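You operate a simulated robot arm through the tools that you are given. There is no shell and no other tool.

The job below is to be done with a simulated robot arm. You get a single attempt, and the scene is never put back.

TASK
Wipe the oil smear off the disc on the rubber block, then wax a patch in its middle.
Fine: the green table's blue rag for the smear, its felt pad loaded at the blue wax tin; both go back. Set down upright: felt pad. A coat counts when it lies all over at full strength: go over it till it gets no stronger. What is to be rubbed or washed off counts as gone when no trace of it is left.

Only the result counts: the job must be done as asked and must still hold three seconds after the hand-in. Knocking over, shifting, dropping, spilling or breaking anything else fails it.

THE ROBOT
A 6-joint arm with a four-finger gripper, fixed in place. Base frame: the origin is at the foot of the arm, x ahead of it, y to its left, z up; the work surface is at about z = 800. Units: mm, rad, N and s.
Its first joint turns from -2.897 to 2.897 rad. Payload 3.67 kg.
The tool frame sits at the grasp point between the pads (the TCP): z along the fingers, y along the line on which they close. The tips reach 28 mm beyond it. The gripper opens to 112 mm. The gripper's body begins 73 mm behind the TCP.
Orientation is that of the tool frame in the base frame, as a unit quaternion [x, y, z, w]. With the fingers straight down and closing along the base's y, the tool's x points along the base's -x, its y along +y and its z along -z.

THE INTERFACE
- The arm moves only by the tool play_rows. Its argument "series" is a list of rows, each an object (a shift or turn left out is 0, a gripper value left out holds the last) with "travel": the shift along the base's x, y, z in units of 150 mm (1.0 is 150 mm), a list of three; "rotation": the turn, a rotation vector about the base's x, y, z in units of 90 degrees (1.0 is 90 degrees), a list of three. In form: [{"travel": [x, y, z], "rotation": [rx, ry, rz]}, ...]. A call has 1 to 20 rows; each row is the pose to reach, as a shift and turn from the pose commanded when the call began. "grip" is the gripper command, from -1 (fully open) to 1 (shut), values between in proportion, set as the call begins (left out, the last holds). A call with a number of a shift or a turn outside -1 to 1 is refused whole. A row lasts 0.2 s, in which the tool goes at most 50 mm and 0.15 rad; a call with a longer step from one row to the next is refused whole, and so is a gripper value outside its range. Where a pose cannot be reached the arm comes as near as it can. A force on the tool above 40 N (or 10 N above the force at the start of the call, whichever is more), or a blocked arm, ends the call early, and 0.2 s more pass. The fingers move at their own pace and stop on an object; they squeeze with about 25 N. The grip force told is the motor's: it shows also when the fingers shut on nothing. Time passes only in rows, and 0.2 s behind the last, so rows that repeat a pose let the fingers close. It gives the time, the measured TCP pose, the force on the tool (base axes), the opening and the grip force at its end, in the units of the frame above (readings bear some noise), with the torque about the TCP (base axes, N m) and any sound that the robot's microphone picked up.
- Cameras (640 x 400 px; columns grow to the right, rows downward): "scene" is fixed at [48.5, -500.6, 1439]; the picture's right is [0.63, -0.78, 0.00], its down [-0.49, -0.40, -0.78] and it looks along [0.60, 0.49, -0.63] (base axes); focal length 292 px, centre (320, 200). "wrist" rides on the gripper at [60, -18, -104] in the tool frame; the picture's right is [0.29, 0.96, 0.00], its down [-0.80, 0.24, -0.55] and it looks along [-0.53, 0.16, 0.83] (tool axes); focal length 234 px, centre (320, 200). There is no depth. A picture from a camera that has moved, and an enlarged one, comes with that camera's place and axes in the base frame and with its lens.
- grab_frame(camera): a new picture of that camera. The clock stands still meanwhile.
- enlarge(camera, box): a new picture of the part [left, top, right, bottom] of that camera's present view, enlarged. The clock stands still meanwhile.
- hand_in(): hands the job in; it is judged then, once.

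Places have to be worked out from the pictures, the camera data and where the tool is seen. Open the gripper and draw the arm clear of the work before you hand the job in, unless the task says otherwise.

The tools are called after "Emit:" as a command line: name --argument value ..., lists and objects as JSON in quotes. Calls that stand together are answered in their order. play_rows: Moves the arm, as the interface text tells. Its arguments: {"type":"object","properties":{"series":{"type":"array"},"grip":{"type":"number"}},"required":["series"]} The other tools are called the same way: grab_frame (camera) takes a picture; enlarge (camera, box) takes an enlarged picture of a part of a camera's view; hand_in () hands the job in.

At the start:

```text
time: 0.0
ee_pos: [574.3, -153.6, 1198.0]
ee_rot: [0.0, 1.0, -0.002, 0.002]
ft_force: [0.3, 0.8, 0.3]
wrist_torque: [0.01, -0.02, 0.0]
width: 111.8
gripper_force: 0.0
```

scene: 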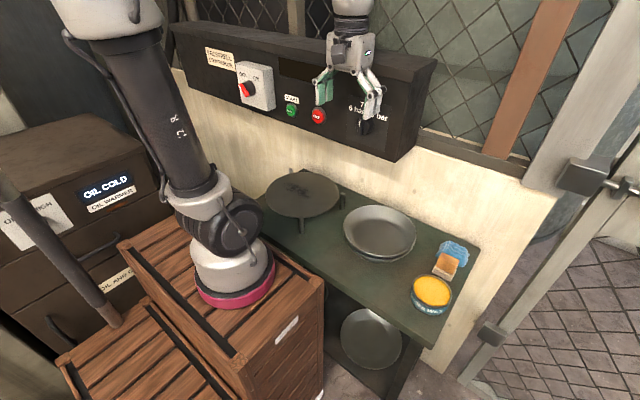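
wrist: 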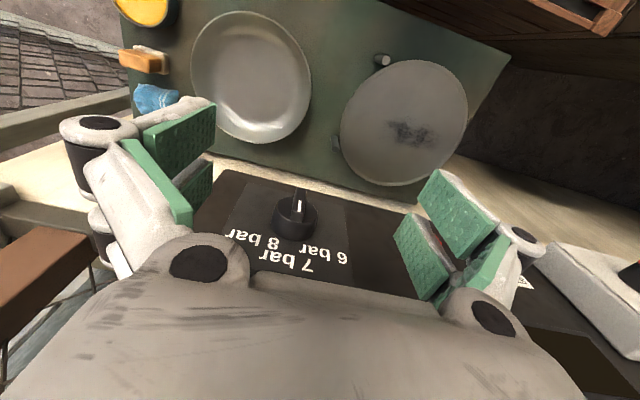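

I begin by looking closer at the table: disc with the dark smear, a plate, a blue rag, a felt pad, and a yellow tin. I take enlarged views before moving.

Emit:
enlarge --camera "scene" --box '[240, 150, 500, 330]'

Emit:
enlarge --camera "scene" --box '[390, 220, 490, 330]'

Emit:
enlarge --camera "wrist" --box '[100, 0, 520, 220]'

Emit:
enlarge --camera "scene" --box '[250, 160, 360, 240]'

```text
2.22 times, centred on (370, 240) of scene
camera zoom: at [48.5, -500.6, 1439.0], right [0.63, -0.78, 0.0], down [-0.49, -0.4, -0.78], along [0.6, 0.49, -0.63], focal length 650 px, centre (209, 111)
```

zoom: 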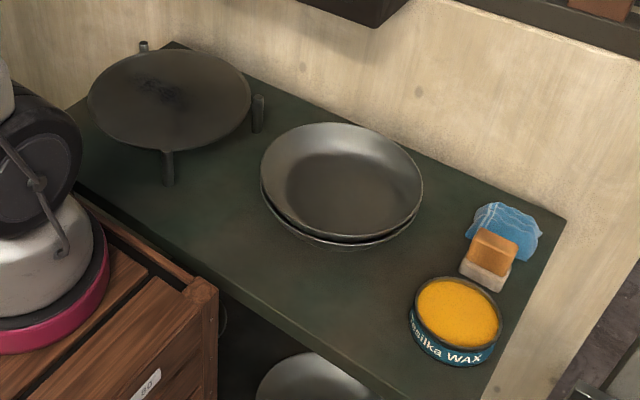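

```text
3.64 times, centred on (440, 275) of scene
camera zoom: at [48.5, -500.6, 1439.0], right [0.63, -0.78, 0.0], down [-0.49, -0.4, -0.78], along [0.6, 0.49, -0.63], focal length 1063 px, centre (-116, -73)
```

zoom: 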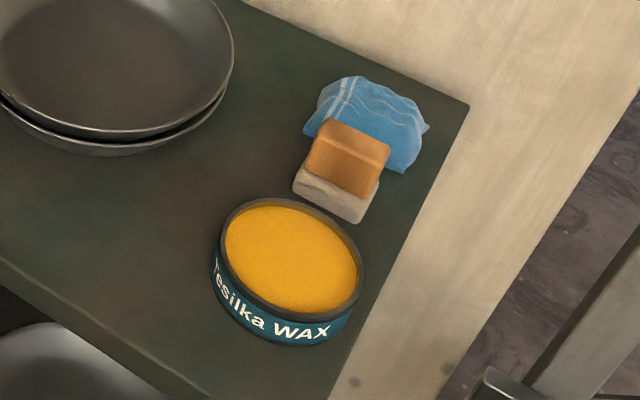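

```text
1.52 times, centred on (310, 110) of wrist
camera zoom: at [514.1, -170.8, 1301.8], right [-0.29, 0.96, 0.0], down [0.8, 0.24, 0.55], along [0.53, 0.16, -0.83], focal length 357 px, centre (335, 337)
```

zoom: 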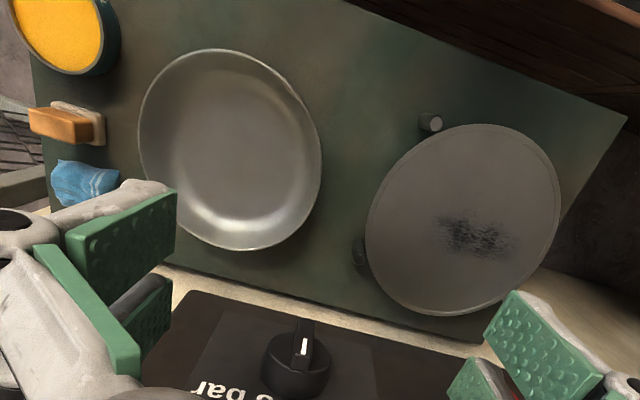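

```text
5.00 times, centred on (305, 200) of scene
camera zoom: at [48.5, -500.6, 1439.0], right [0.63, -0.78, 0.0], down [-0.49, -0.4, -0.78], along [0.6, 0.49, -0.63], focal length 1461 px, centre (395, 200)
```

zoom: 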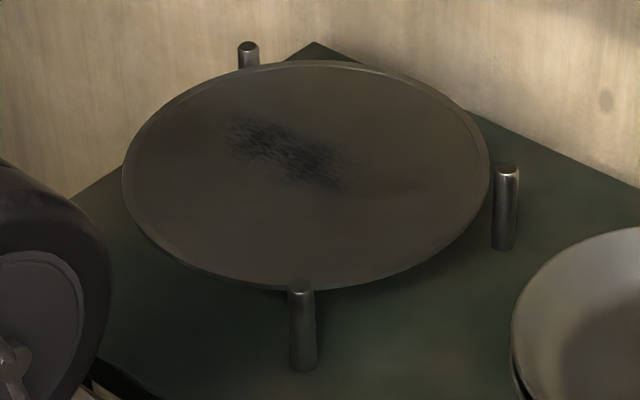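

The pictures put the table at z≈800, the disc centre near (592, 18, 855), its smear near (600, 42), the tin near (540, -453), the pad near (624, -455) and the rag near (705, -451); a control panel sticks out to about x≈650 above z≈1050. I move right, away from the panel, to look at the tools from above.

Emit:
play_rows --series '[{"travel": [0, -0.2, 0]}, {"travel": [0, -0.45, 0]}, {"travel": [0, -0.7, 0]}, {"travel": [0, -0.9, 0]}, {"travel": [0, -1, 0]}]' --grip -1

```text
time: 1.2
ee_pos: [576.9, -306.5, 1199.0]
ee_rot: [0.0, 1.0, -0.001, 0.001]
ft_force: [0.4, 0.0, 0.1]
wrist_torque: [-0.03, -0.02, 0.03]
width: 112.4
gripper_force: 0.0
```

The move was clean. I carry on to about (575, -430, 1060) to view the tools.

Emit:
play_rows --series '[{"travel": [0, -0.2, -0.2]}, {"travel": [0, -0.4, -0.4]}, {"travel": [-0.1, -0.6, -0.6]}, {"travel": [-0.1, -0.8, -0.8]}, {"travel": [-0.1, -0.85, -0.95]}]'

Emit:
grab_frame --camera "wrist"

Emit:
grab_frame --camera "scene"

```text
time: 2.4
ee_pos: [558.6, -431.8, 1055.8]
ee_rot: [0.0, 1.0, 0.0, 0.001]
ft_force: [-0.2, -0.4, 1.0]
wrist_torque: [-0.02, -0.04, -0.04]
width: 111.9
gripper_force: 0.0
```

```text
taken
camera wrist: at [497.6, -448.2, 1159.3], right [-0.29, 0.96, 0.0], down [0.8, 0.24, 0.56], along [0.53, 0.16, -0.83], focal length 234 px, centre (320, 200)
```

wrist: 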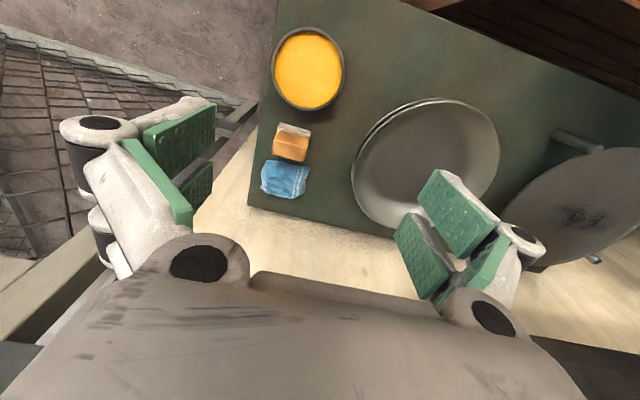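

```text
taken
```

scene: 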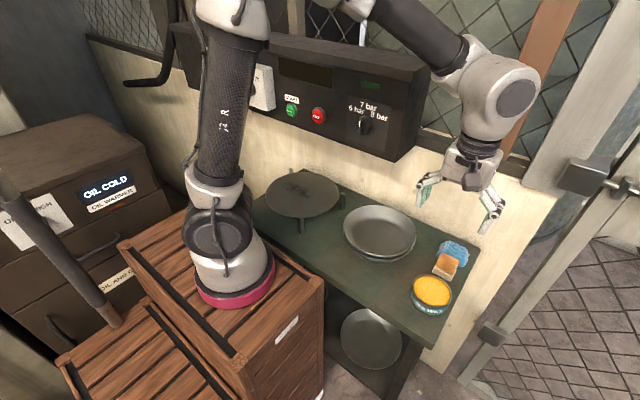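

The arm on the pink base is ours and its wrist is bulky, so I'll mind the panel over the disc. Now I enlarge the tools from this view.

Emit:
enlarge --camera "wrist" --box '[230, 10, 370, 210]'

Emit:
enlarge --camera "wrist" --box '[490, 110, 640, 280]'

Emit:
enlarge --camera "scene" --box '[400, 0, 560, 290]'

```text
2.00 times, centred on (300, 110) of wrist
camera zoom: at [497.6, -448.2, 1159.3], right [-0.29, 0.96, 0.0], down [0.8, 0.24, 0.56], along [0.53, 0.16, -0.83], focal length 468 px, centre (360, 380)
```

zoom: 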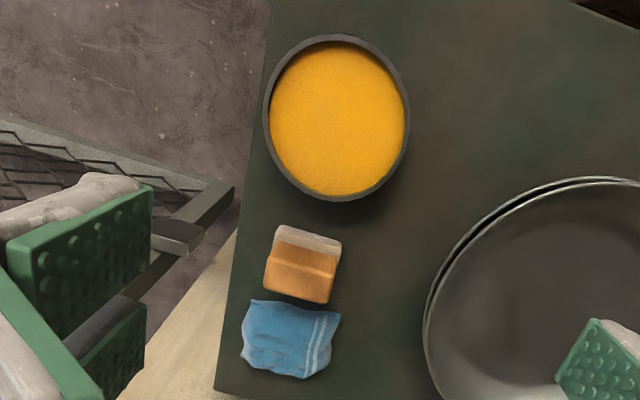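

```text
2.35 times, centred on (565, 195) of wrist
camera zoom: at [497.6, -448.2, 1159.3], right [-0.29, 0.96, 0.0], down [0.8, 0.24, 0.56], along [0.53, 0.16, -0.83], focal length 551 px, centre (-256, 212)
```

zoom: 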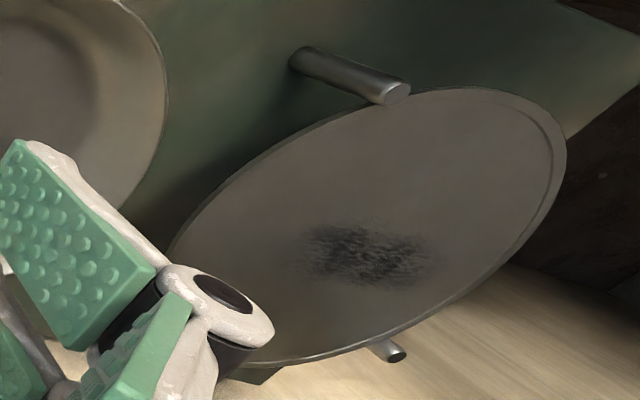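

```text
1.38 times, centred on (480, 145) of scene
camera zoom: at [48.5, -500.6, 1439.0], right [0.63, -0.78, 0.0], down [-0.49, -0.4, -0.78], along [0.6, 0.49, -0.63], focal length 403 px, centre (99, 276)
```

zoom: 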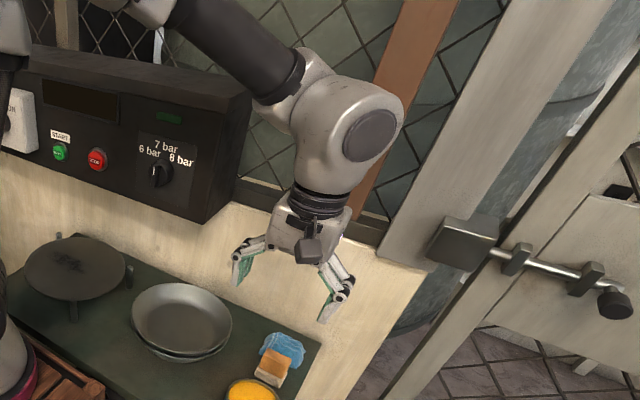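

The pad looks like a felt base about 49×48 mm with a 20 mm thick handle bar along y (x≈622–642, y≈-477 to -428, top z≈848); the rag is low and centred near (699, -450). The panel's lower front edge is about x≈656, z≈1060, so I test a back-leaning tool tilt with the empty gripper near the disc before taking anything.

Emit:
play_rows --series '[{"travel": [0, 0.1, -0.1], "rotation": [0, -0.06, 0]}, {"travel": [0, 0.3, -0.2], "rotation": [0, -0.12, 0]}, {"travel": [0, 0.5, -0.4], "rotation": [0, -0.167, 0]}, {"travel": [0, 0.75, -0.5], "rotation": [0, -0.167, 0]}, {"travel": [0, 1, -0.6], "rotation": [0, -0.167, 0]}]'

Emit:
grab_frame --camera "scene"

Emit:
grab_frame --camera "wrist"

```text
time: 3.6
ee_pos: [560.1, -280.8, 963.6]
ee_rot: [0.001, 0.991, 0.0, 0.132]
ft_force: [0.3, -0.8, -0.1]
wrist_torque: [0.02, 0.01, -0.01]
width: 111.9
gripper_force: 0.0
```

```text
taken
```

scene: 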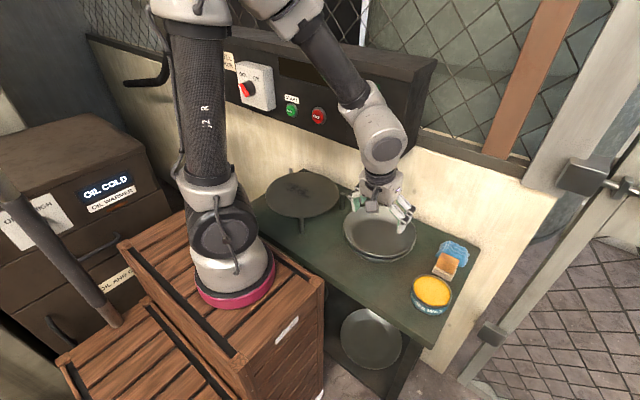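

```text
taken
camera wrist: at [474.4, -297.7, 1048.6], right [-0.28, 0.96, -0.08], down [0.63, 0.24, 0.74], along [0.73, 0.16, -0.67], focal length 234 px, centre (320, 200)
```

wrist: 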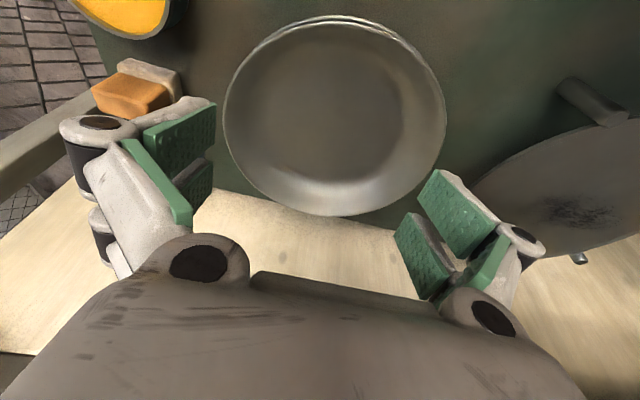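

The tilt holds well and the wrist stays clear of the panel. I continue under the panel towards the disc, still at z≈960.

Emit:
play_rows --series '[{"travel": [0, 0.25, 0]}, {"travel": [0, 0.5, 0]}, {"travel": [0, 0.75, 0]}, {"travel": [0, 1, 0]}]'

Emit:
grab_frame --camera "scene"

Emit:
grab_frame --camera "wrist"

```text
time: 4.6
ee_pos: [588.1, -144.0, 978.6]
ee_rot: [0.0, 0.992, 0.001, 0.13]
ft_force: [0.4, -0.2, 0.6]
wrist_torque: [-0.02, 0.02, -0.01]
width: 111.9
gripper_force: 0.1
out of reach, approached as far as the arm can: row 3, 4
```

```text
taken
```

scene: 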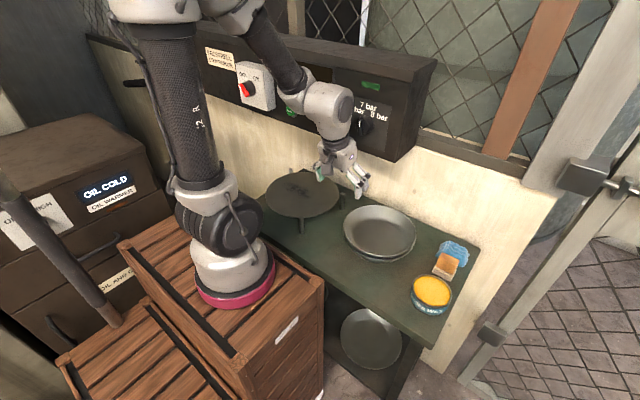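

```text
taken
camera wrist: at [503.9, -161.0, 1064.4], right [-0.28, 0.96, -0.07], down [0.63, 0.24, 0.74], along [0.73, 0.16, -0.67], focal length 234 px, centre (320, 200)
```

wrist: 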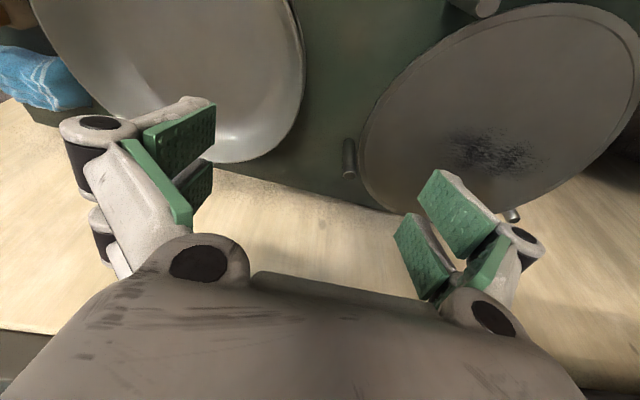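

With 15° of tilt the arm can't come closer than ~605 mm radius here, so I'll need less tilt at the disc, and the red button sits near (645, 0, 1108). I edge to the disc lower down to see how much room there is.

Emit:
play_rows --series '[{"travel": [0.2, 0.05, -0.1]}, {"travel": [0.2, 0.2, -0.2]}, {"travel": [0.2, 0.4, -0.25]}, {"travel": [0.2, 0.6, -0.25]}, {"travel": [0.2, 0.8, -0.25]}, {"travel": [0.2, 1, -0.25]}]'

Emit:
grab_frame --camera "scene"

Emit:
grab_frame --camera "wrist"

```text
time: 6.0
ee_pos: [627.3, 8.1, 946.2]
ee_rot: [0.001, 0.992, 0.0, 0.129]
ft_force: [-0.1, -0.9, 0.1]
wrist_torque: [0.01, -0.02, 0.02]
width: 112.1
gripper_force: 0.0
out of reach, approached as far as the arm can: row 3, 4, 5, 6
```

```text
taken
```

scene: 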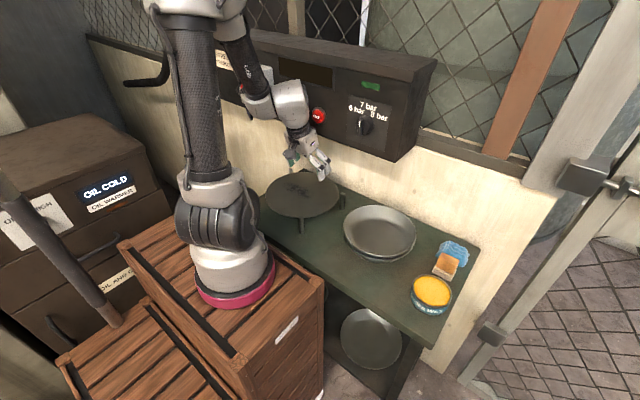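

```text
taken
camera wrist: at [542.1, -9.0, 1032.2], right [-0.28, 0.96, -0.07], down [0.63, 0.24, 0.74], along [0.73, 0.16, -0.67], focal length 234 px, centre (320, 200)
```

wrist: 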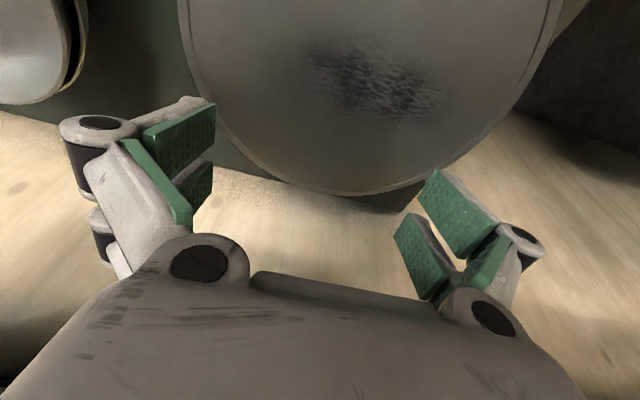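

The limit appears to be a wrist centre of about x≈570, so only ~5° of tilt is possible over the disc. I enlarge to judge the wrist-to-panel gap.

Emit:
enlarge --camera "scene" --box '[210, 40, 390, 220]'

Emit:
enlarge --camera "wrist" --box '[170, 0, 570, 220]'

```text
2.22 times, centred on (300, 130) of scene
camera zoom: at [48.5, -500.6, 1439.0], right [0.63, -0.78, 0.0], down [-0.49, -0.4, -0.78], along [0.6, 0.49, -0.63], focal length 650 px, centre (364, 356)
```

zoom: 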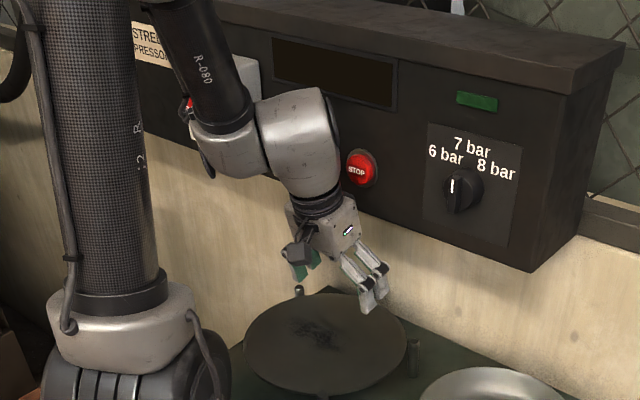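

```text
1.60 times, centred on (370, 110) of wrist
camera zoom: at [542.1, -9.0, 1032.2], right [-0.28, 0.96, -0.07], down [0.63, 0.24, 0.74], along [0.73, 0.16, -0.67], focal length 375 px, centre (240, 344)
```

zoom: 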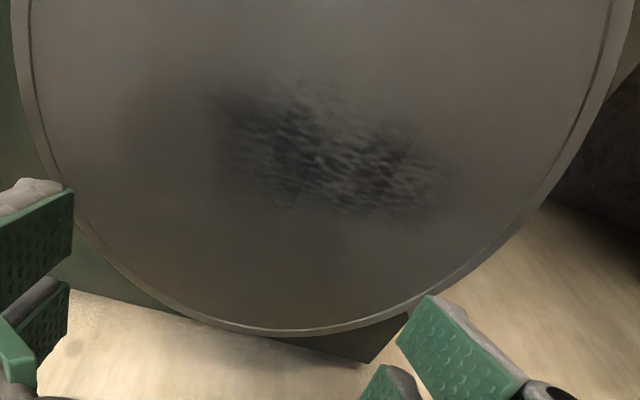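

The disc fits a circle centred at about (599, 20), radius ≈119, top z≈855; the smear spans roughly x 578–625, y -20 to 100. With the empty gripper I straighten the tool to 5° tilt over the disc centre and check the gap to the panel and STOP button.

Emit:
play_rows --series '[{"travel": [0, 0, -0.1], "rotation": [0, 0.03, 0]}, {"travel": [-0.05, 0, -0.2], "rotation": [0, 0.07, 0]}, {"travel": [-0.1, 0, -0.27], "rotation": [0, 0.111, 0]}, {"travel": [-0.1, 0, -0.27], "rotation": [0, 0.111, 0]}]'

Emit:
enlarge --camera "scene" --box '[210, 40, 390, 220]'

Emit:
grab_frame --camera "wrist"

```text
time: 7.0
ee_pos: [611.6, 6.6, 907.1]
ee_rot: [0.001, 0.999, 0.0, 0.045]
ft_force: [0.2, 0.0, 0.1]
wrist_torque: [0.03, 0.0, 0.0]
width: 112.0
gripper_force: 0.0
```

```text
2.22 times, centred on (300, 130) of scene
camera zoom: at [48.5, -500.6, 1439.0], right [0.63, -0.78, 0.0], down [-0.49, -0.4, -0.78], along [0.6, 0.49, -0.63], focal length 650 px, centre (364, 356)
```

zoom: 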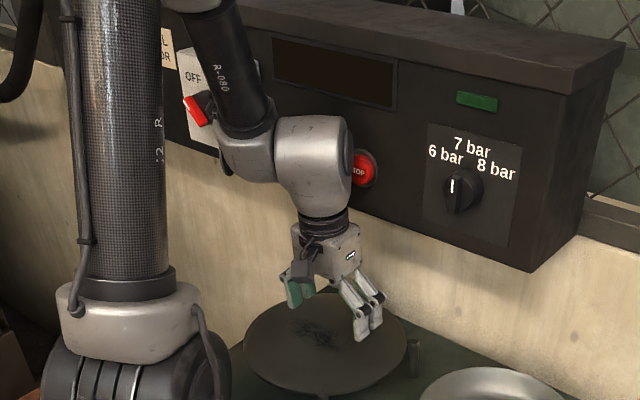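

```text
taken
camera wrist: at [543.1, -9.9, 1005.5], right [-0.29, 0.96, -0.03], down [0.75, 0.24, 0.62], along [0.6, 0.16, -0.78], focal length 234 px, centre (320, 200)
```

wrist: 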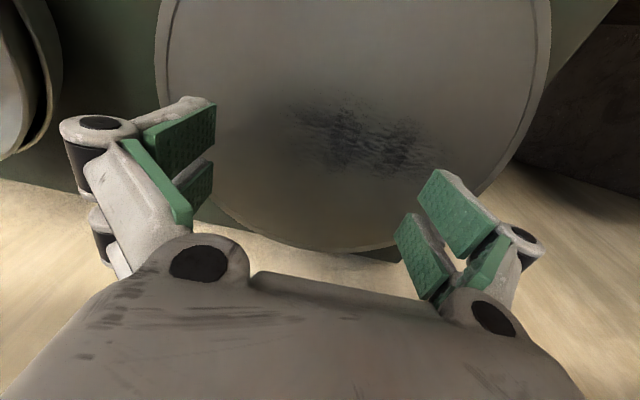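

No contact here, with the wrist centre at about x≈592. I test how far back the arm can go at this tilt and height, to know the usable range.

Emit:
play_rows --series '[{"travel": [-0.1, 0, 0]}, {"travel": [-0.2, 0, -0.05]}, {"travel": [-0.3, 0, -0.05]}]'

Emit:
grab_frame --camera "wrist"

Emit:
enlarge --camera "scene" --box '[210, 40, 390, 220]'

```text
time: 7.8
ee_pos: [579.5, 11.4, 904.3]
ee_rot: [0.001, 0.999, 0.0, 0.042]
ft_force: [0.3, -0.9, 0.2]
wrist_torque: [-0.03, 0.01, 0.01]
width: 112.0
gripper_force: 0.0
out of reach, approached as far as the arm can: row 3
```

```text
taken
camera wrist: at [510.3, -5.4, 1002.3], right [-0.29, 0.96, -0.02], down [0.75, 0.24, 0.62], along [0.6, 0.16, -0.78], focal length 234 px, centre (320, 200)
```

wrist: 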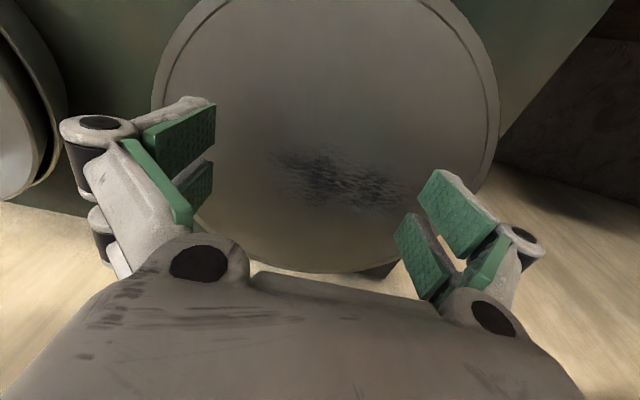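

```text
2.22 times, centred on (300, 130) of scene
camera zoom: at [48.5, -500.6, 1439.0], right [0.63, -0.78, 0.0], down [-0.49, -0.4, -0.78], along [0.6, 0.49, -0.63], focal length 650 px, centre (364, 356)
```

zoom: 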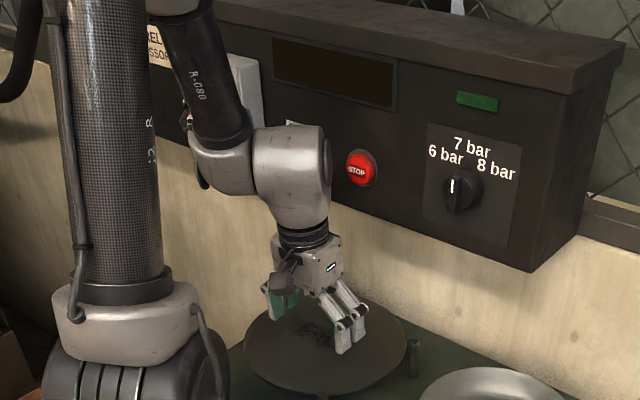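

At 5° tilt the arm reaches back to x≈580 over the disc, so a 7° tilt will work at x≈599 with good panel clearance. I now go for the rag: retreat along -y in front of the panel, setting the tilt to 7°.

Emit:
play_rows --series '[{"travel": [0.05, -0.15, 0.1], "rotation": [0, -0.01, 0]}, {"travel": [0.05, -0.4, 0.2], "rotation": [0, -0.022, 0]}, {"travel": [0.05, -0.7, 0.3], "rotation": [0, -0.022, 0]}, {"travel": [0.05, -1, 0.3], "rotation": [0, -0.022, 0]}]'

Emit:
play_rows --series '[{"travel": [0, -0.25, 0]}, {"travel": [0, -0.5, 0]}, {"travel": [0, -0.75, 0]}, {"travel": [0, -1, 0]}]'

Emit:
play_rows --series '[{"travel": [0.1, -0.25, 0]}, {"travel": [0.2, -0.5, 0]}, {"travel": [0.3, -0.75, 0]}, {"travel": [0.35, -1, 0]}]'

Emit:
grab_frame --camera "wrist"

Emit:
grab_frame --camera "scene"

```text
time: 8.8
ee_pos: [587.1, -137.7, 948.0]
ee_rot: [0.0, 0.998, 0.0, 0.061]
ft_force: [-1.0, 0.9, 0.7]
wrist_torque: [-0.03, 0.0, 0.02]
width: 112.1
gripper_force: 0.1
```

```text
time: 9.8
ee_pos: [587.9, -286.1, 946.3]
ee_rot: [0.001, 0.998, -0.001, 0.062]
ft_force: [0.2, -0.5, -0.1]
wrist_torque: [0.0, -0.03, 0.0]
width: 112.1
gripper_force: 0.1
```

```text
time: 10.8
ee_pos: [639.1, -439.2, 952.2]
ee_rot: [-0.001, 0.998, 0.001, 0.062]
ft_force: [-0.1, 0.7, 0.2]
wrist_torque: [-0.02, 0.02, 0.02]
width: 112.1
gripper_force: 0.2
```

```text
taken
camera wrist: at [567.0, -455.8, 1047.5], right [-0.29, 0.96, -0.04], down [0.72, 0.24, 0.65], along [0.63, 0.16, -0.76], focal length 234 px, centre (320, 200)
```

wrist: 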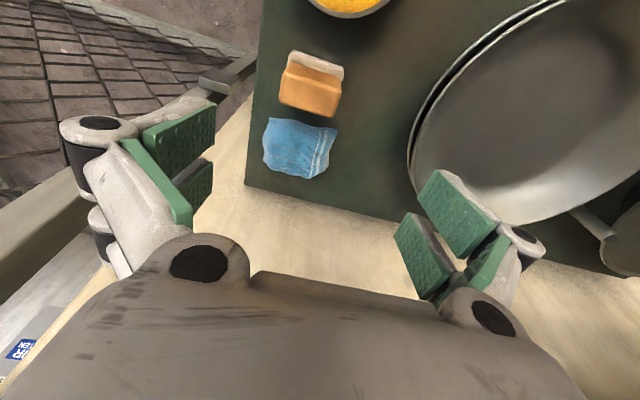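

```text
taken
```

scene: 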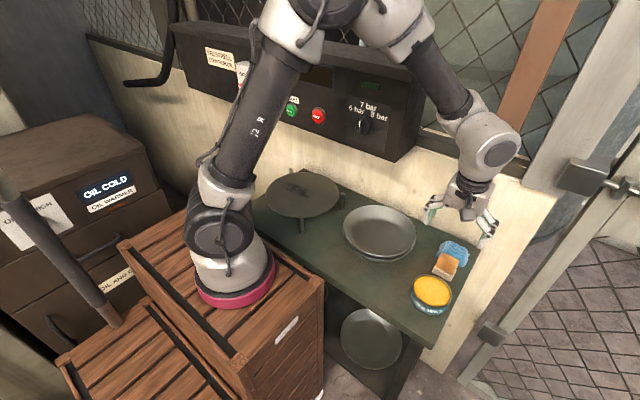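

Emit:
enlarge --camera "wrist" --box '[240, 30, 360, 200]'

Emit:
enlarge --camera "scene" --box '[420, 225, 490, 290]'

```text
2.35 times, centred on (300, 115) of wrist
camera zoom: at [567.0, -455.8, 1047.5], right [-0.29, 0.96, -0.04], down [0.72, 0.24, 0.65], along [0.63, 0.16, -0.76], focal length 551 px, centre (367, 400)
```

zoom: 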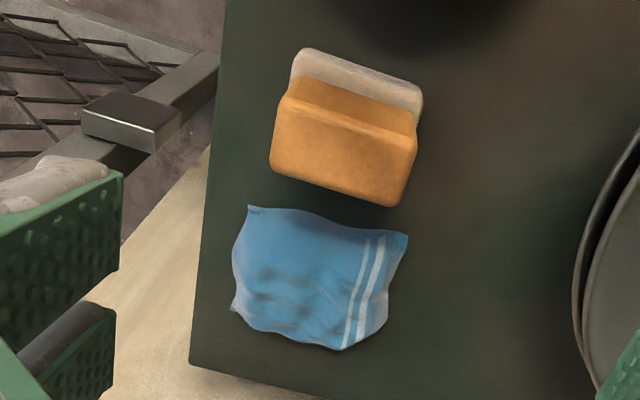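

```text
6.15 times, centred on (455, 258) of scene
camera zoom: at [48.5, -500.6, 1439.0], right [0.63, -0.78, 0.0], down [-0.49, -0.4, -0.78], along [0.6, 0.49, -0.63], focal length 1798 px, centre (-511, -154)
```

zoom: 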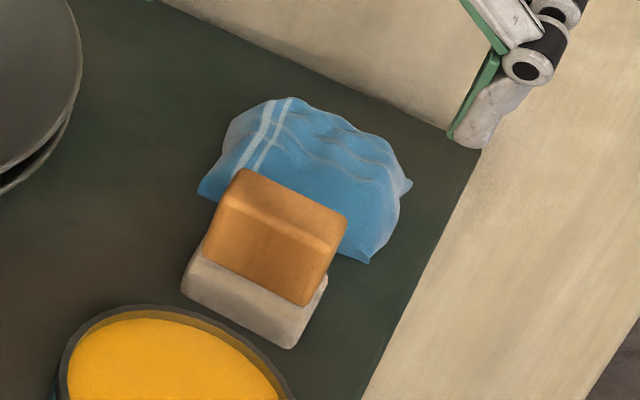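

The rag is centred near (704, -450), yawed about 6.5° like the pad, roughly 65×75 mm and low. I move above it, yawing the tool 6.5°, and stop at z≈870 to check.

Emit:
play_rows --series '[{"travel": [0.15, -0.03, -0.1], "rotation": [0, 0, 0.03]}, {"travel": [0.3, -0.073, -0.2], "rotation": [0, 0, 0.06]}, {"travel": [0.42, -0.073, -0.35], "rotation": [0, 0, 0.072]}, {"travel": [0.42, -0.073, -0.53], "rotation": [0, 0, 0.072]}]'

Emit:
grab_frame --camera "wrist"

Emit:
enlarge --camera "scene" --box '[400, 110, 560, 300]'

```text
time: 11.8
ee_pos: [704.7, -449.7, 871.5]
ee_rot: [-0.056, 0.997, 0.002, 0.062]
ft_force: [0.1, 0.0, 1.6]
wrist_torque: [-0.05, 0.0, 0.01]
width: 112.0
gripper_force: 0.0
```

```text
taken
camera wrist: at [634.2, -474.7, 968.1], right [-0.39, 0.92, -0.04], down [0.69, 0.32, 0.65], along [0.61, 0.23, -0.76], focal length 234 px, centre (320, 200)
```

wrist: 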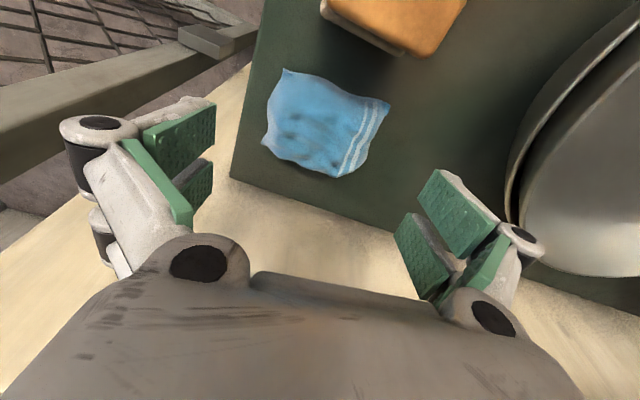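

```text
2.11 times, centred on (480, 205) of scene
camera zoom: at [48.5, -500.6, 1439.0], right [0.63, -0.78, 0.0], down [-0.49, -0.4, -0.78], along [0.6, 0.49, -0.63], focal length 615 px, centre (-17, 190)
```

zoom: 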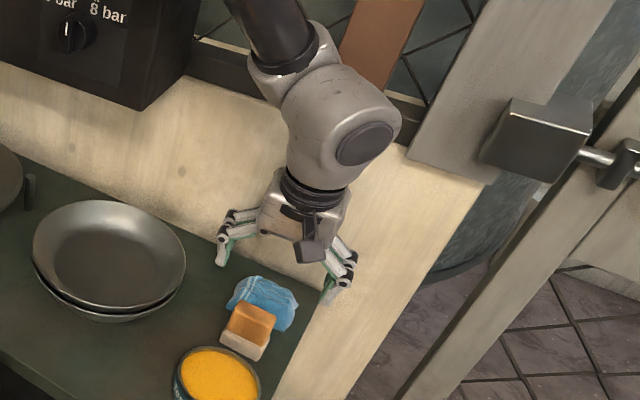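

The rag lies centred between the open fingers. I lower to z≈832 so the tips are just above the table, then close.

Emit:
play_rows --series '[{"travel": [0, 0, -0.1]}, {"travel": [0, 0, -0.18]}, {"travel": [0, 0, -0.23]}, {"travel": [0, 0, -0.263]}]'

Emit:
play_rows --series '[{"travel": [0, 0, 0]}, {"travel": [0, 0, 0]}, {"travel": [0, 0, 0]}]' --grip 1

Emit:
grab_frame --camera "wrist"

Emit:
enlarge --camera "scene" --box '[400, 180, 520, 300]'

```text
time: 12.8
ee_pos: [700.7, -447.9, 831.2]
ee_rot: [-0.057, 0.996, 0.003, 0.061]
ft_force: [-0.6, -0.1, 0.5]
wrist_torque: [0.02, -0.02, 0.01]
width: 111.9
gripper_force: 0.1
```

```text
time: 13.6
ee_pos: [701.5, -449.8, 832.4]
ee_rot: [-0.056, 0.997, 0.002, 0.061]
ft_force: [0.9, 0.6, 3.4]
wrist_torque: [0.04, 0.04, 0.02]
width: 59.6
gripper_force: 24.7
```

```text
taken
camera wrist: at [631.1, -474.3, 927.8], right [-0.39, 0.92, -0.04], down [0.69, 0.32, 0.65], along [0.61, 0.23, -0.76], focal length 234 px, centre (320, 200)
```

wrist: 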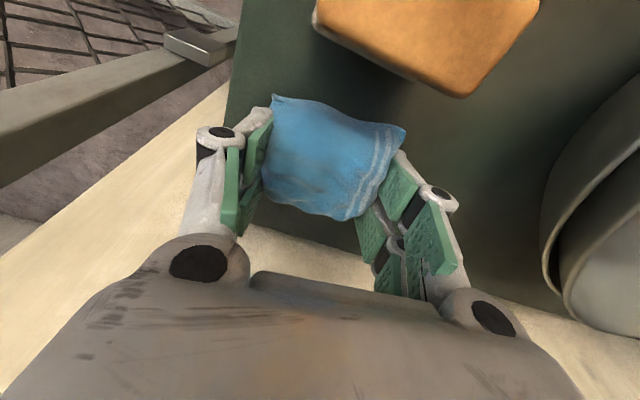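

```text
3.33 times, centred on (460, 240) of scene
camera zoom: at [48.5, -500.6, 1439.0], right [0.63, -0.78, 0.0], down [-0.49, -0.4, -0.78], along [0.6, 0.49, -0.63], focal length 974 px, centre (-147, 67)
```

zoom: 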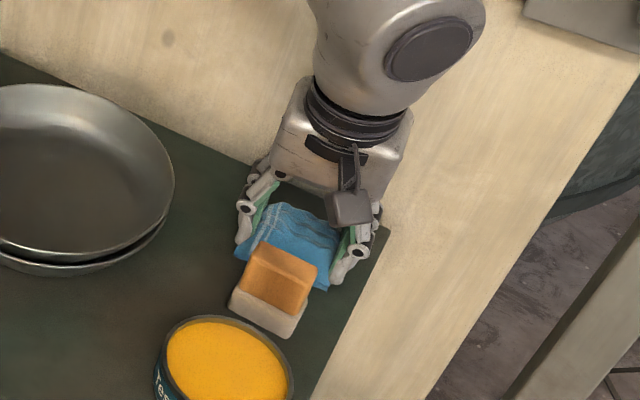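

The rag is held (59.6 mm wide, 24.7 N), with the TCP 32 mm above its bottom face. I lift it straight up and check it comes along.

Emit:
play_rows --series '[{"travel": [0, 0, 0.06]}, {"travel": [0, 0, 0.2]}, {"travel": [0, 0, 0.45]}, {"travel": [0, 0, 0.75]}]'

Emit:
grab_frame --camera "wrist"

Emit:
enlarge --camera "scene" --box '[400, 120, 520, 300]'

```text
time: 14.6
ee_pos: [701.8, -448.8, 944.9]
ee_rot: [-0.056, 0.997, 0.004, 0.062]
ft_force: [0.0, 0.5, -1.3]
wrist_torque: [0.01, 0.02, 0.01]
width: 59.5
gripper_force: 25.1
```

```text
taken
camera wrist: at [632.2, -472.7, 1040.6], right [-0.39, 0.92, -0.04], down [0.69, 0.32, 0.65], along [0.61, 0.23, -0.76], focal length 234 px, centre (320, 200)
```

wrist: 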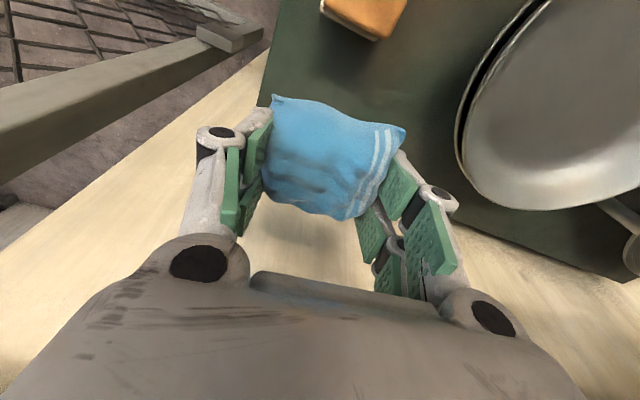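

```text
2.22 times, centred on (460, 210) of scene
camera zoom: at [48.5, -500.6, 1439.0], right [0.63, -0.78, 0.0], down [-0.49, -0.4, -0.78], along [0.6, 0.49, -0.63], focal length 650 px, centre (9, 178)
```

zoom: 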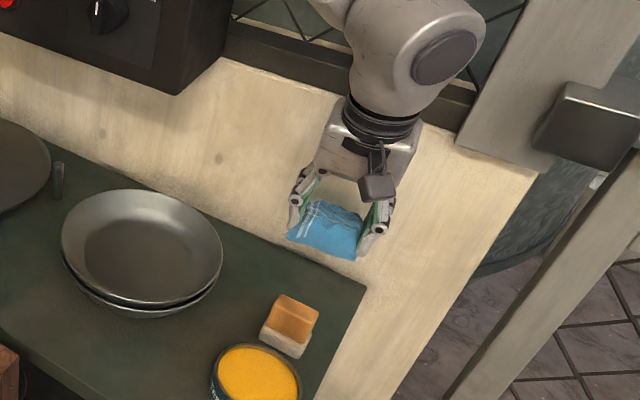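

The rag came up cleanly and behaves stiffly. I carry it back the same way in front of the panel towards the disc.

Emit:
play_rows --series '[{"travel": [-0.15, 0.2, 0]}, {"travel": [-0.3, 0.4, 0]}, {"travel": [-0.45, 0.6, 0]}, {"travel": [-0.6, 0.8, 0]}, {"travel": [-0.75, 1, 0]}]'

Emit:
play_rows --series '[{"travel": [0, 0.25, 0]}, {"travel": [0, 0.5, 0]}, {"travel": [0, 0.75, 0]}, {"travel": [0, 1, 0]}]'

Emit:
play_rows --series '[{"travel": [0.06, 0.25, -0.05]}, {"travel": [0.06, 0.5, -0.1]}, {"travel": [0.06, 0.75, -0.13]}, {"travel": [0.06, 1, -0.17]}]'

Emit:
enlarge --camera "scene" --box '[210, 40, 390, 240]'

Emit:
grab_frame --camera "wrist"

```text
time: 15.8
ee_pos: [589.3, -300.2, 945.3]
ee_rot: [-0.057, 0.996, 0.004, 0.062]
ft_force: [1.2, 0.6, -0.3]
wrist_torque: [0.02, 0.01, -0.01]
width: 59.2
gripper_force: 25.0
```

```text
time: 16.8
ee_pos: [590.8, -149.3, 946.8]
ee_rot: [-0.056, 0.997, 0.004, 0.061]
ft_force: [0.5, 0.1, -0.6]
wrist_torque: [0.01, 0.02, 0.05]
width: 59.4
gripper_force: 25.0
```

```text
time: 17.8
ee_pos: [599.2, -0.3, 920.2]
ee_rot: [-0.055, 0.997, 0.003, 0.063]
ft_force: [-0.7, 0.4, -0.5]
wrist_torque: [0.0, -0.02, -0.01]
width: 59.5
gripper_force: 25.4
```

```text
2.00 times, centred on (300, 140) of scene
camera zoom: at [48.5, -500.6, 1439.0], right [0.63, -0.78, 0.0], down [-0.49, -0.4, -0.78], along [0.6, 0.49, -0.63], focal length 584 px, centre (360, 320)
```

zoom: 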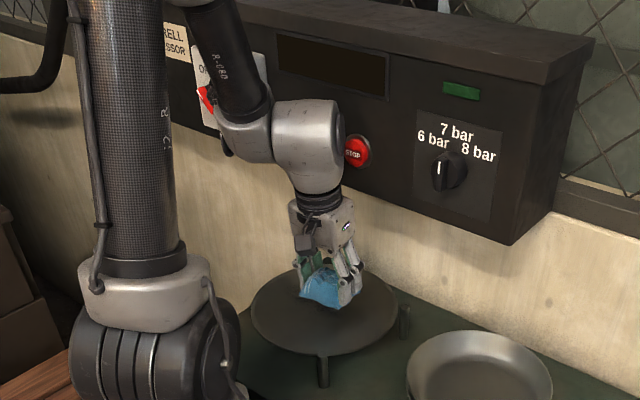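

```text
taken
camera wrist: at [529.7, -23.8, 1016.7], right [-0.39, 0.92, -0.04], down [0.69, 0.32, 0.65], along [0.61, 0.23, -0.76], focal length 234 px, centre (320, 200)
```

wrist: 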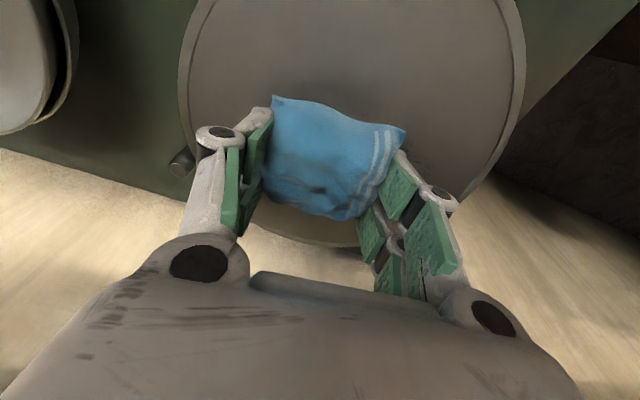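

The rag hangs over the disc centre with room to the panel. I descend to just above the expected contact height (~887).

Emit:
play_rows --series '[{"travel": [0, 0, -0.07]}, {"travel": [0, 0, -0.14]}, {"travel": [0, 0, -0.18]}]'

Emit:
play_rows --series '[{"travel": [0, 0, -0.015]}, {"travel": [0, 0, -0.015]}]'

Emit:
play_rows --series '[{"travel": [0, 0, -0.013]}, {"travel": [0, 0, -0.013]}]'

```text
time: 18.6
ee_pos: [598.2, 0.6, 891.7]
ee_rot: [-0.056, 0.997, 0.003, 0.062]
ft_force: [0.3, -0.5, -0.4]
wrist_torque: [-0.01, 0.0, 0.0]
width: 59.5
gripper_force: 24.4
```

```text
time: 19.2
ee_pos: [600.6, 0.1, 888.4]
ee_rot: [-0.056, 0.997, 0.004, 0.06]
ft_force: [0.3, -0.2, 0.2]
wrist_torque: [-0.03, 0.01, -0.02]
width: 59.3
gripper_force: 25.2
```

```text
time: 19.8
ee_pos: [599.3, 0.3, 887.9]
ee_rot: [-0.056, 0.997, 0.003, 0.061]
ft_force: [-0.3, 0.3, -0.6]
wrist_torque: [0.0, -0.01, -0.05]
width: 59.4
gripper_force: 24.9
```

No contact force yet at z≈888; I keep stepping down about 1.5–2 mm at a time.

Emit:
play_rows --series '[{"travel": [0, 0, -0.012]}, {"travel": [0, 0, -0.012]}]'

Emit:
play_rows --series '[{"travel": [0, 0, -0.012]}, {"travel": [0, 0, -0.012]}]'

Emit:
enlarge --camera "scene" --box '[250, 130, 350, 240]'

```text
time: 20.4
ee_pos: [600.9, 0.2, 886.1]
ee_rot: [-0.055, 0.997, 0.004, 0.061]
ft_force: [-0.4, -0.4, -0.1]
wrist_torque: [-0.01, 0.0, 0.01]
width: 59.4
gripper_force: 24.8
```

```text
time: 21.0
ee_pos: [601.1, 1.2, 884.2]
ee_rot: [-0.056, 0.997, 0.004, 0.062]
ft_force: [-4.7, -4.0, 27.1]
wrist_torque: [-0.17, 0.13, -0.01]
width: 59.8
gripper_force: 25.6
```

```text
3.64 times, centred on (300, 185) of scene
camera zoom: at [48.5, -500.6, 1439.0], right [0.63, -0.78, 0.0], down [-0.49, -0.4, -0.78], along [0.6, 0.49, -0.63], focal length 1063 px, centre (393, 254)
```

zoom: 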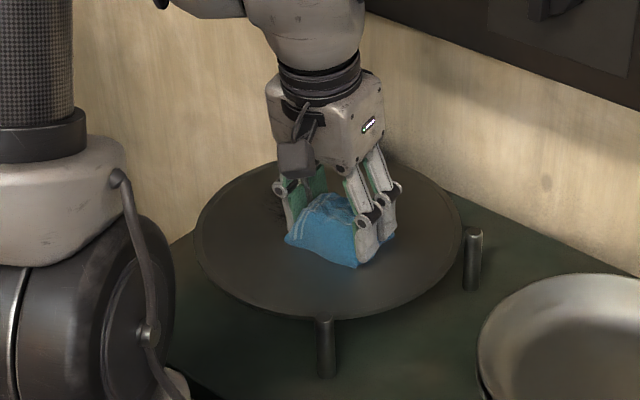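

Contact: 27 N at z≈884.2, so the disc surface is met at TCP ≈885. I ease up by ~0.7 mm for a gentler press and make a first short stroke along +y.

Emit:
play_rows --series '[{"travel": [0, 0, 0.005]}, {"travel": [0, 0, 0.005]}]'

Emit:
play_rows --series '[{"travel": [0, 0.07, 0]}, {"travel": [0, 0.14, 0]}, {"travel": [0, 0.2, 0]}]'

```text
time: 21.6
ee_pos: [600.4, 1.2, 884.6]
ee_rot: [-0.056, 0.997, 0.003, 0.062]
ft_force: [1.1, -4.5, 20.0]
wrist_torque: [-0.18, -0.08, 0.02]
width: 59.1
gripper_force: 25.3
```

```text
time: 22.4
ee_pos: [599.0, 31.3, 884.9]
ee_rot: [-0.056, 0.997, 0.004, 0.061]
ft_force: [0.5, -5.2, 14.8]
wrist_torque: [-0.17, 0.01, 0.02]
width: 59.2
gripper_force: 25.2
```

A 15 N press with ~5 N friction. I continue the stroke to y≈80 and back.

Emit:
play_rows --series '[{"travel": [0, 0.07, 0]}, {"travel": [0, 0.14, 0]}, {"travel": [0, 0.21, 0]}, {"travel": [0, 0.28, 0]}, {"travel": [0, 0.33, 0]}]'

Emit:
grab_frame --camera "wrist"

Emit:
enlarge --camera "scene" --box '[250, 130, 350, 240]'

```text
time: 23.6
ee_pos: [598.5, 79.4, 883.9]
ee_rot: [-0.057, 0.996, 0.004, 0.062]
ft_force: [-0.6, -1.2, 0.3]
wrist_torque: [0.02, 0.01, -0.02]
width: 59.2
gripper_force: 25.1
```

```text
taken
camera wrist: at [528.4, 55.2, 980.8], right [-0.39, 0.92, -0.04], down [0.69, 0.32, 0.65], along [0.61, 0.23, -0.76], focal length 234 px, centre (320, 200)
```

wrist: 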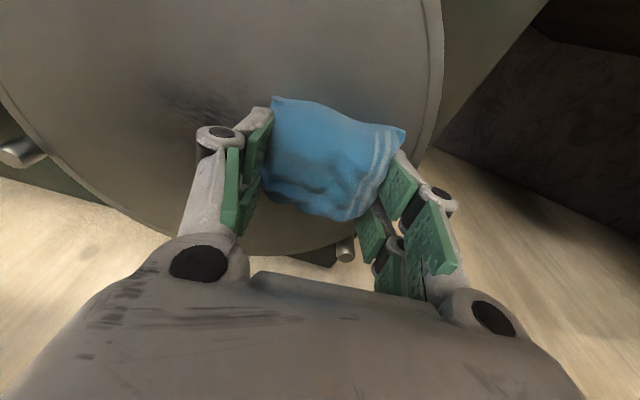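

```text
3.64 times, centred on (300, 185) of scene
camera zoom: at [48.5, -500.6, 1439.0], right [0.63, -0.78, 0.0], down [-0.49, -0.4, -0.78], along [0.6, 0.49, -0.63], focal length 1063 px, centre (393, 254)
```

zoom: 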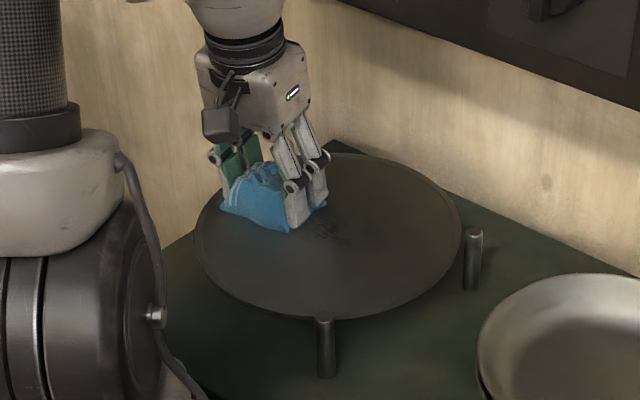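

The force fell to zero near y≈79, so the surface is lower there (slightly slanted), and the smear has faded only partly. I find contact again here with small steps down.

Emit:
play_rows --series '[{"travel": [0, 0, -0.007]}, {"travel": [0, 0, -0.007]}]'

Emit:
play_rows --series '[{"travel": [0, 0, -0.007]}, {"travel": [0, 0, -0.007]}]'

Emit:
enlarge --camera "wrist" --box '[0, 0, 460, 280]'

```text
time: 24.2
ee_pos: [597.3, 79.4, 884.4]
ee_rot: [-0.057, 0.996, 0.004, 0.063]
ft_force: [2.8, -3.7, 27.3]
wrist_torque: [-0.14, -0.02, 0.01]
width: 59.1
gripper_force: 25.0
```

```text
time: 24.8
ee_pos: [596.9, 79.5, 882.2]
ee_rot: [-0.057, 0.996, 0.004, 0.062]
ft_force: [5.3, 2.7, 28.3]
wrist_torque: [0.07, -0.14, -0.01]
width: 59.4
gripper_force: 25.0
```

```text
1.39 times, centred on (230, 140) of wrist
camera zoom: at [527.6, 55.4, 978.2], right [-0.39, 0.92, -0.04], down [0.69, 0.32, 0.65], along [0.61, 0.23, -0.76], focal length 326 px, centre (445, 284)
```

zoom: 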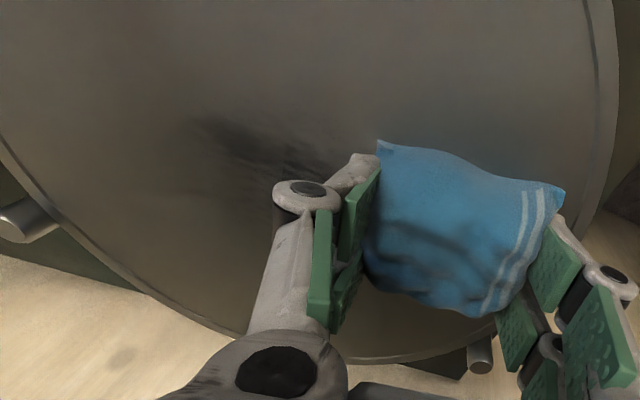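

Contact again at ~28 N; I ease up by about 1 mm and wipe back toward the centre with small x sweeps.

Emit:
play_rows --series '[{"travel": [0, 0, 0.008]}, {"travel": [0.04, -0.03, 0.008]}, {"travel": [-0.04, -0.06, 0.008]}, {"travel": [0.04, -0.1, 0.008]}, {"travel": [-0.04, -0.14, 0.008]}, {"travel": [0, -0.18, 0.008]}]'

Emit:
play_rows --series '[{"travel": [0.04, -0.04, 0]}, {"travel": [-0.04, -0.08, 0]}, {"travel": [0.04, -0.12, 0]}, {"travel": [-0.04, -0.16, 0]}, {"travel": [0, -0.2, 0]}]'

```text
time: 26.2
ee_pos: [597.7, 52.4, 884.9]
ee_rot: [-0.057, 0.996, 0.003, 0.062]
ft_force: [-0.2, 0.6, -0.9]
wrist_torque: [0.01, 0.0, 0.01]
width: 59.5
gripper_force: 25.2
```

```text
time: 27.4
ee_pos: [597.9, 22.6, 882.7]
ee_rot: [-0.056, 0.997, 0.003, 0.061]
ft_force: [-0.3, -0.1, 0.2]
wrist_torque: [-0.04, -0.02, -0.01]
width: 59.1
gripper_force: 25.2
```

The force vanished although I'm at a similar height, so the rag may have crept up slightly in the grip under the hard press; I should press more lightly. I look at the rag and the smear.

Emit:
grab_frame --camera "wrist"

Emit:
enlarge --camera "scene" --box '[260, 150, 350, 230]'

```text
taken
camera wrist: at [528.1, -1.7, 979.0], right [-0.39, 0.92, -0.04], down [0.69, 0.32, 0.65], along [0.61, 0.23, -0.76], focal length 234 px, centre (320, 200)
```

wrist: 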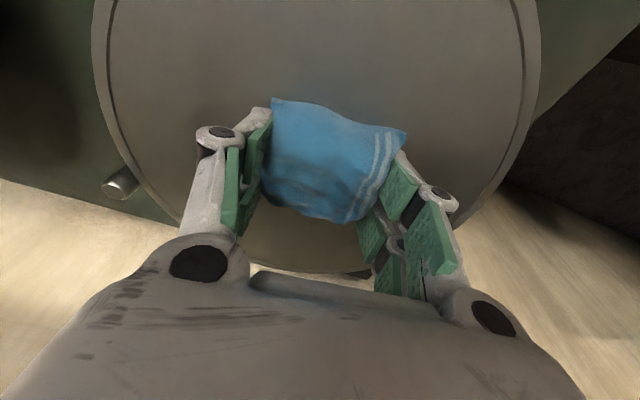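

```text
5.00 times, centred on (305, 190) of scene
camera zoom: at [48.5, -500.6, 1439.0], right [0.63, -0.78, 0.0], down [-0.49, -0.4, -0.78], along [0.6, 0.49, -0.63], focal length 1461 px, centre (395, 250)
```

zoom: 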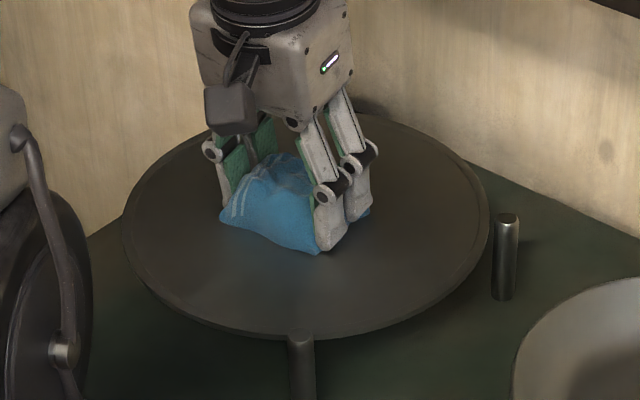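

The disc hasn't moved. I come down in ~0.5 mm steps here (y≈22) for a light press.

Emit:
play_rows --series '[{"travel": [0, 0, -0.003]}, {"travel": [0, 0, -0.003]}]'

Emit:
play_rows --series '[{"travel": [0, 0, -0.003]}, {"travel": [0, 0, -0.003]}]'

Emit:
play_rows --series '[{"travel": [0, 0, -0.002]}, {"travel": [0, 0, -0.002]}]'

```text
time: 28.0
ee_pos: [597.3, 22.6, 882.2]
ee_rot: [-0.056, 0.997, 0.003, 0.06]
ft_force: [0.1, 0.0, 2.4]
wrist_torque: [0.11, -0.03, -0.03]
width: 59.0
gripper_force: 24.7
```

```text
time: 28.6
ee_pos: [599.1, 22.7, 882.4]
ee_rot: [-0.055, 0.996, 0.004, 0.063]
ft_force: [-3.3, -6.3, 25.4]
wrist_torque: [-0.14, 0.09, -0.02]
width: 59.3
gripper_force: 24.9
```

```text
time: 29.2
ee_pos: [598.2, 24.1, 881.8]
ee_rot: [-0.057, 0.996, 0.003, 0.063]
ft_force: [4.2, -6.2, 18.6]
wrist_torque: [-0.16, -0.14, -0.01]
width: 59.4
gripper_force: 24.5
```

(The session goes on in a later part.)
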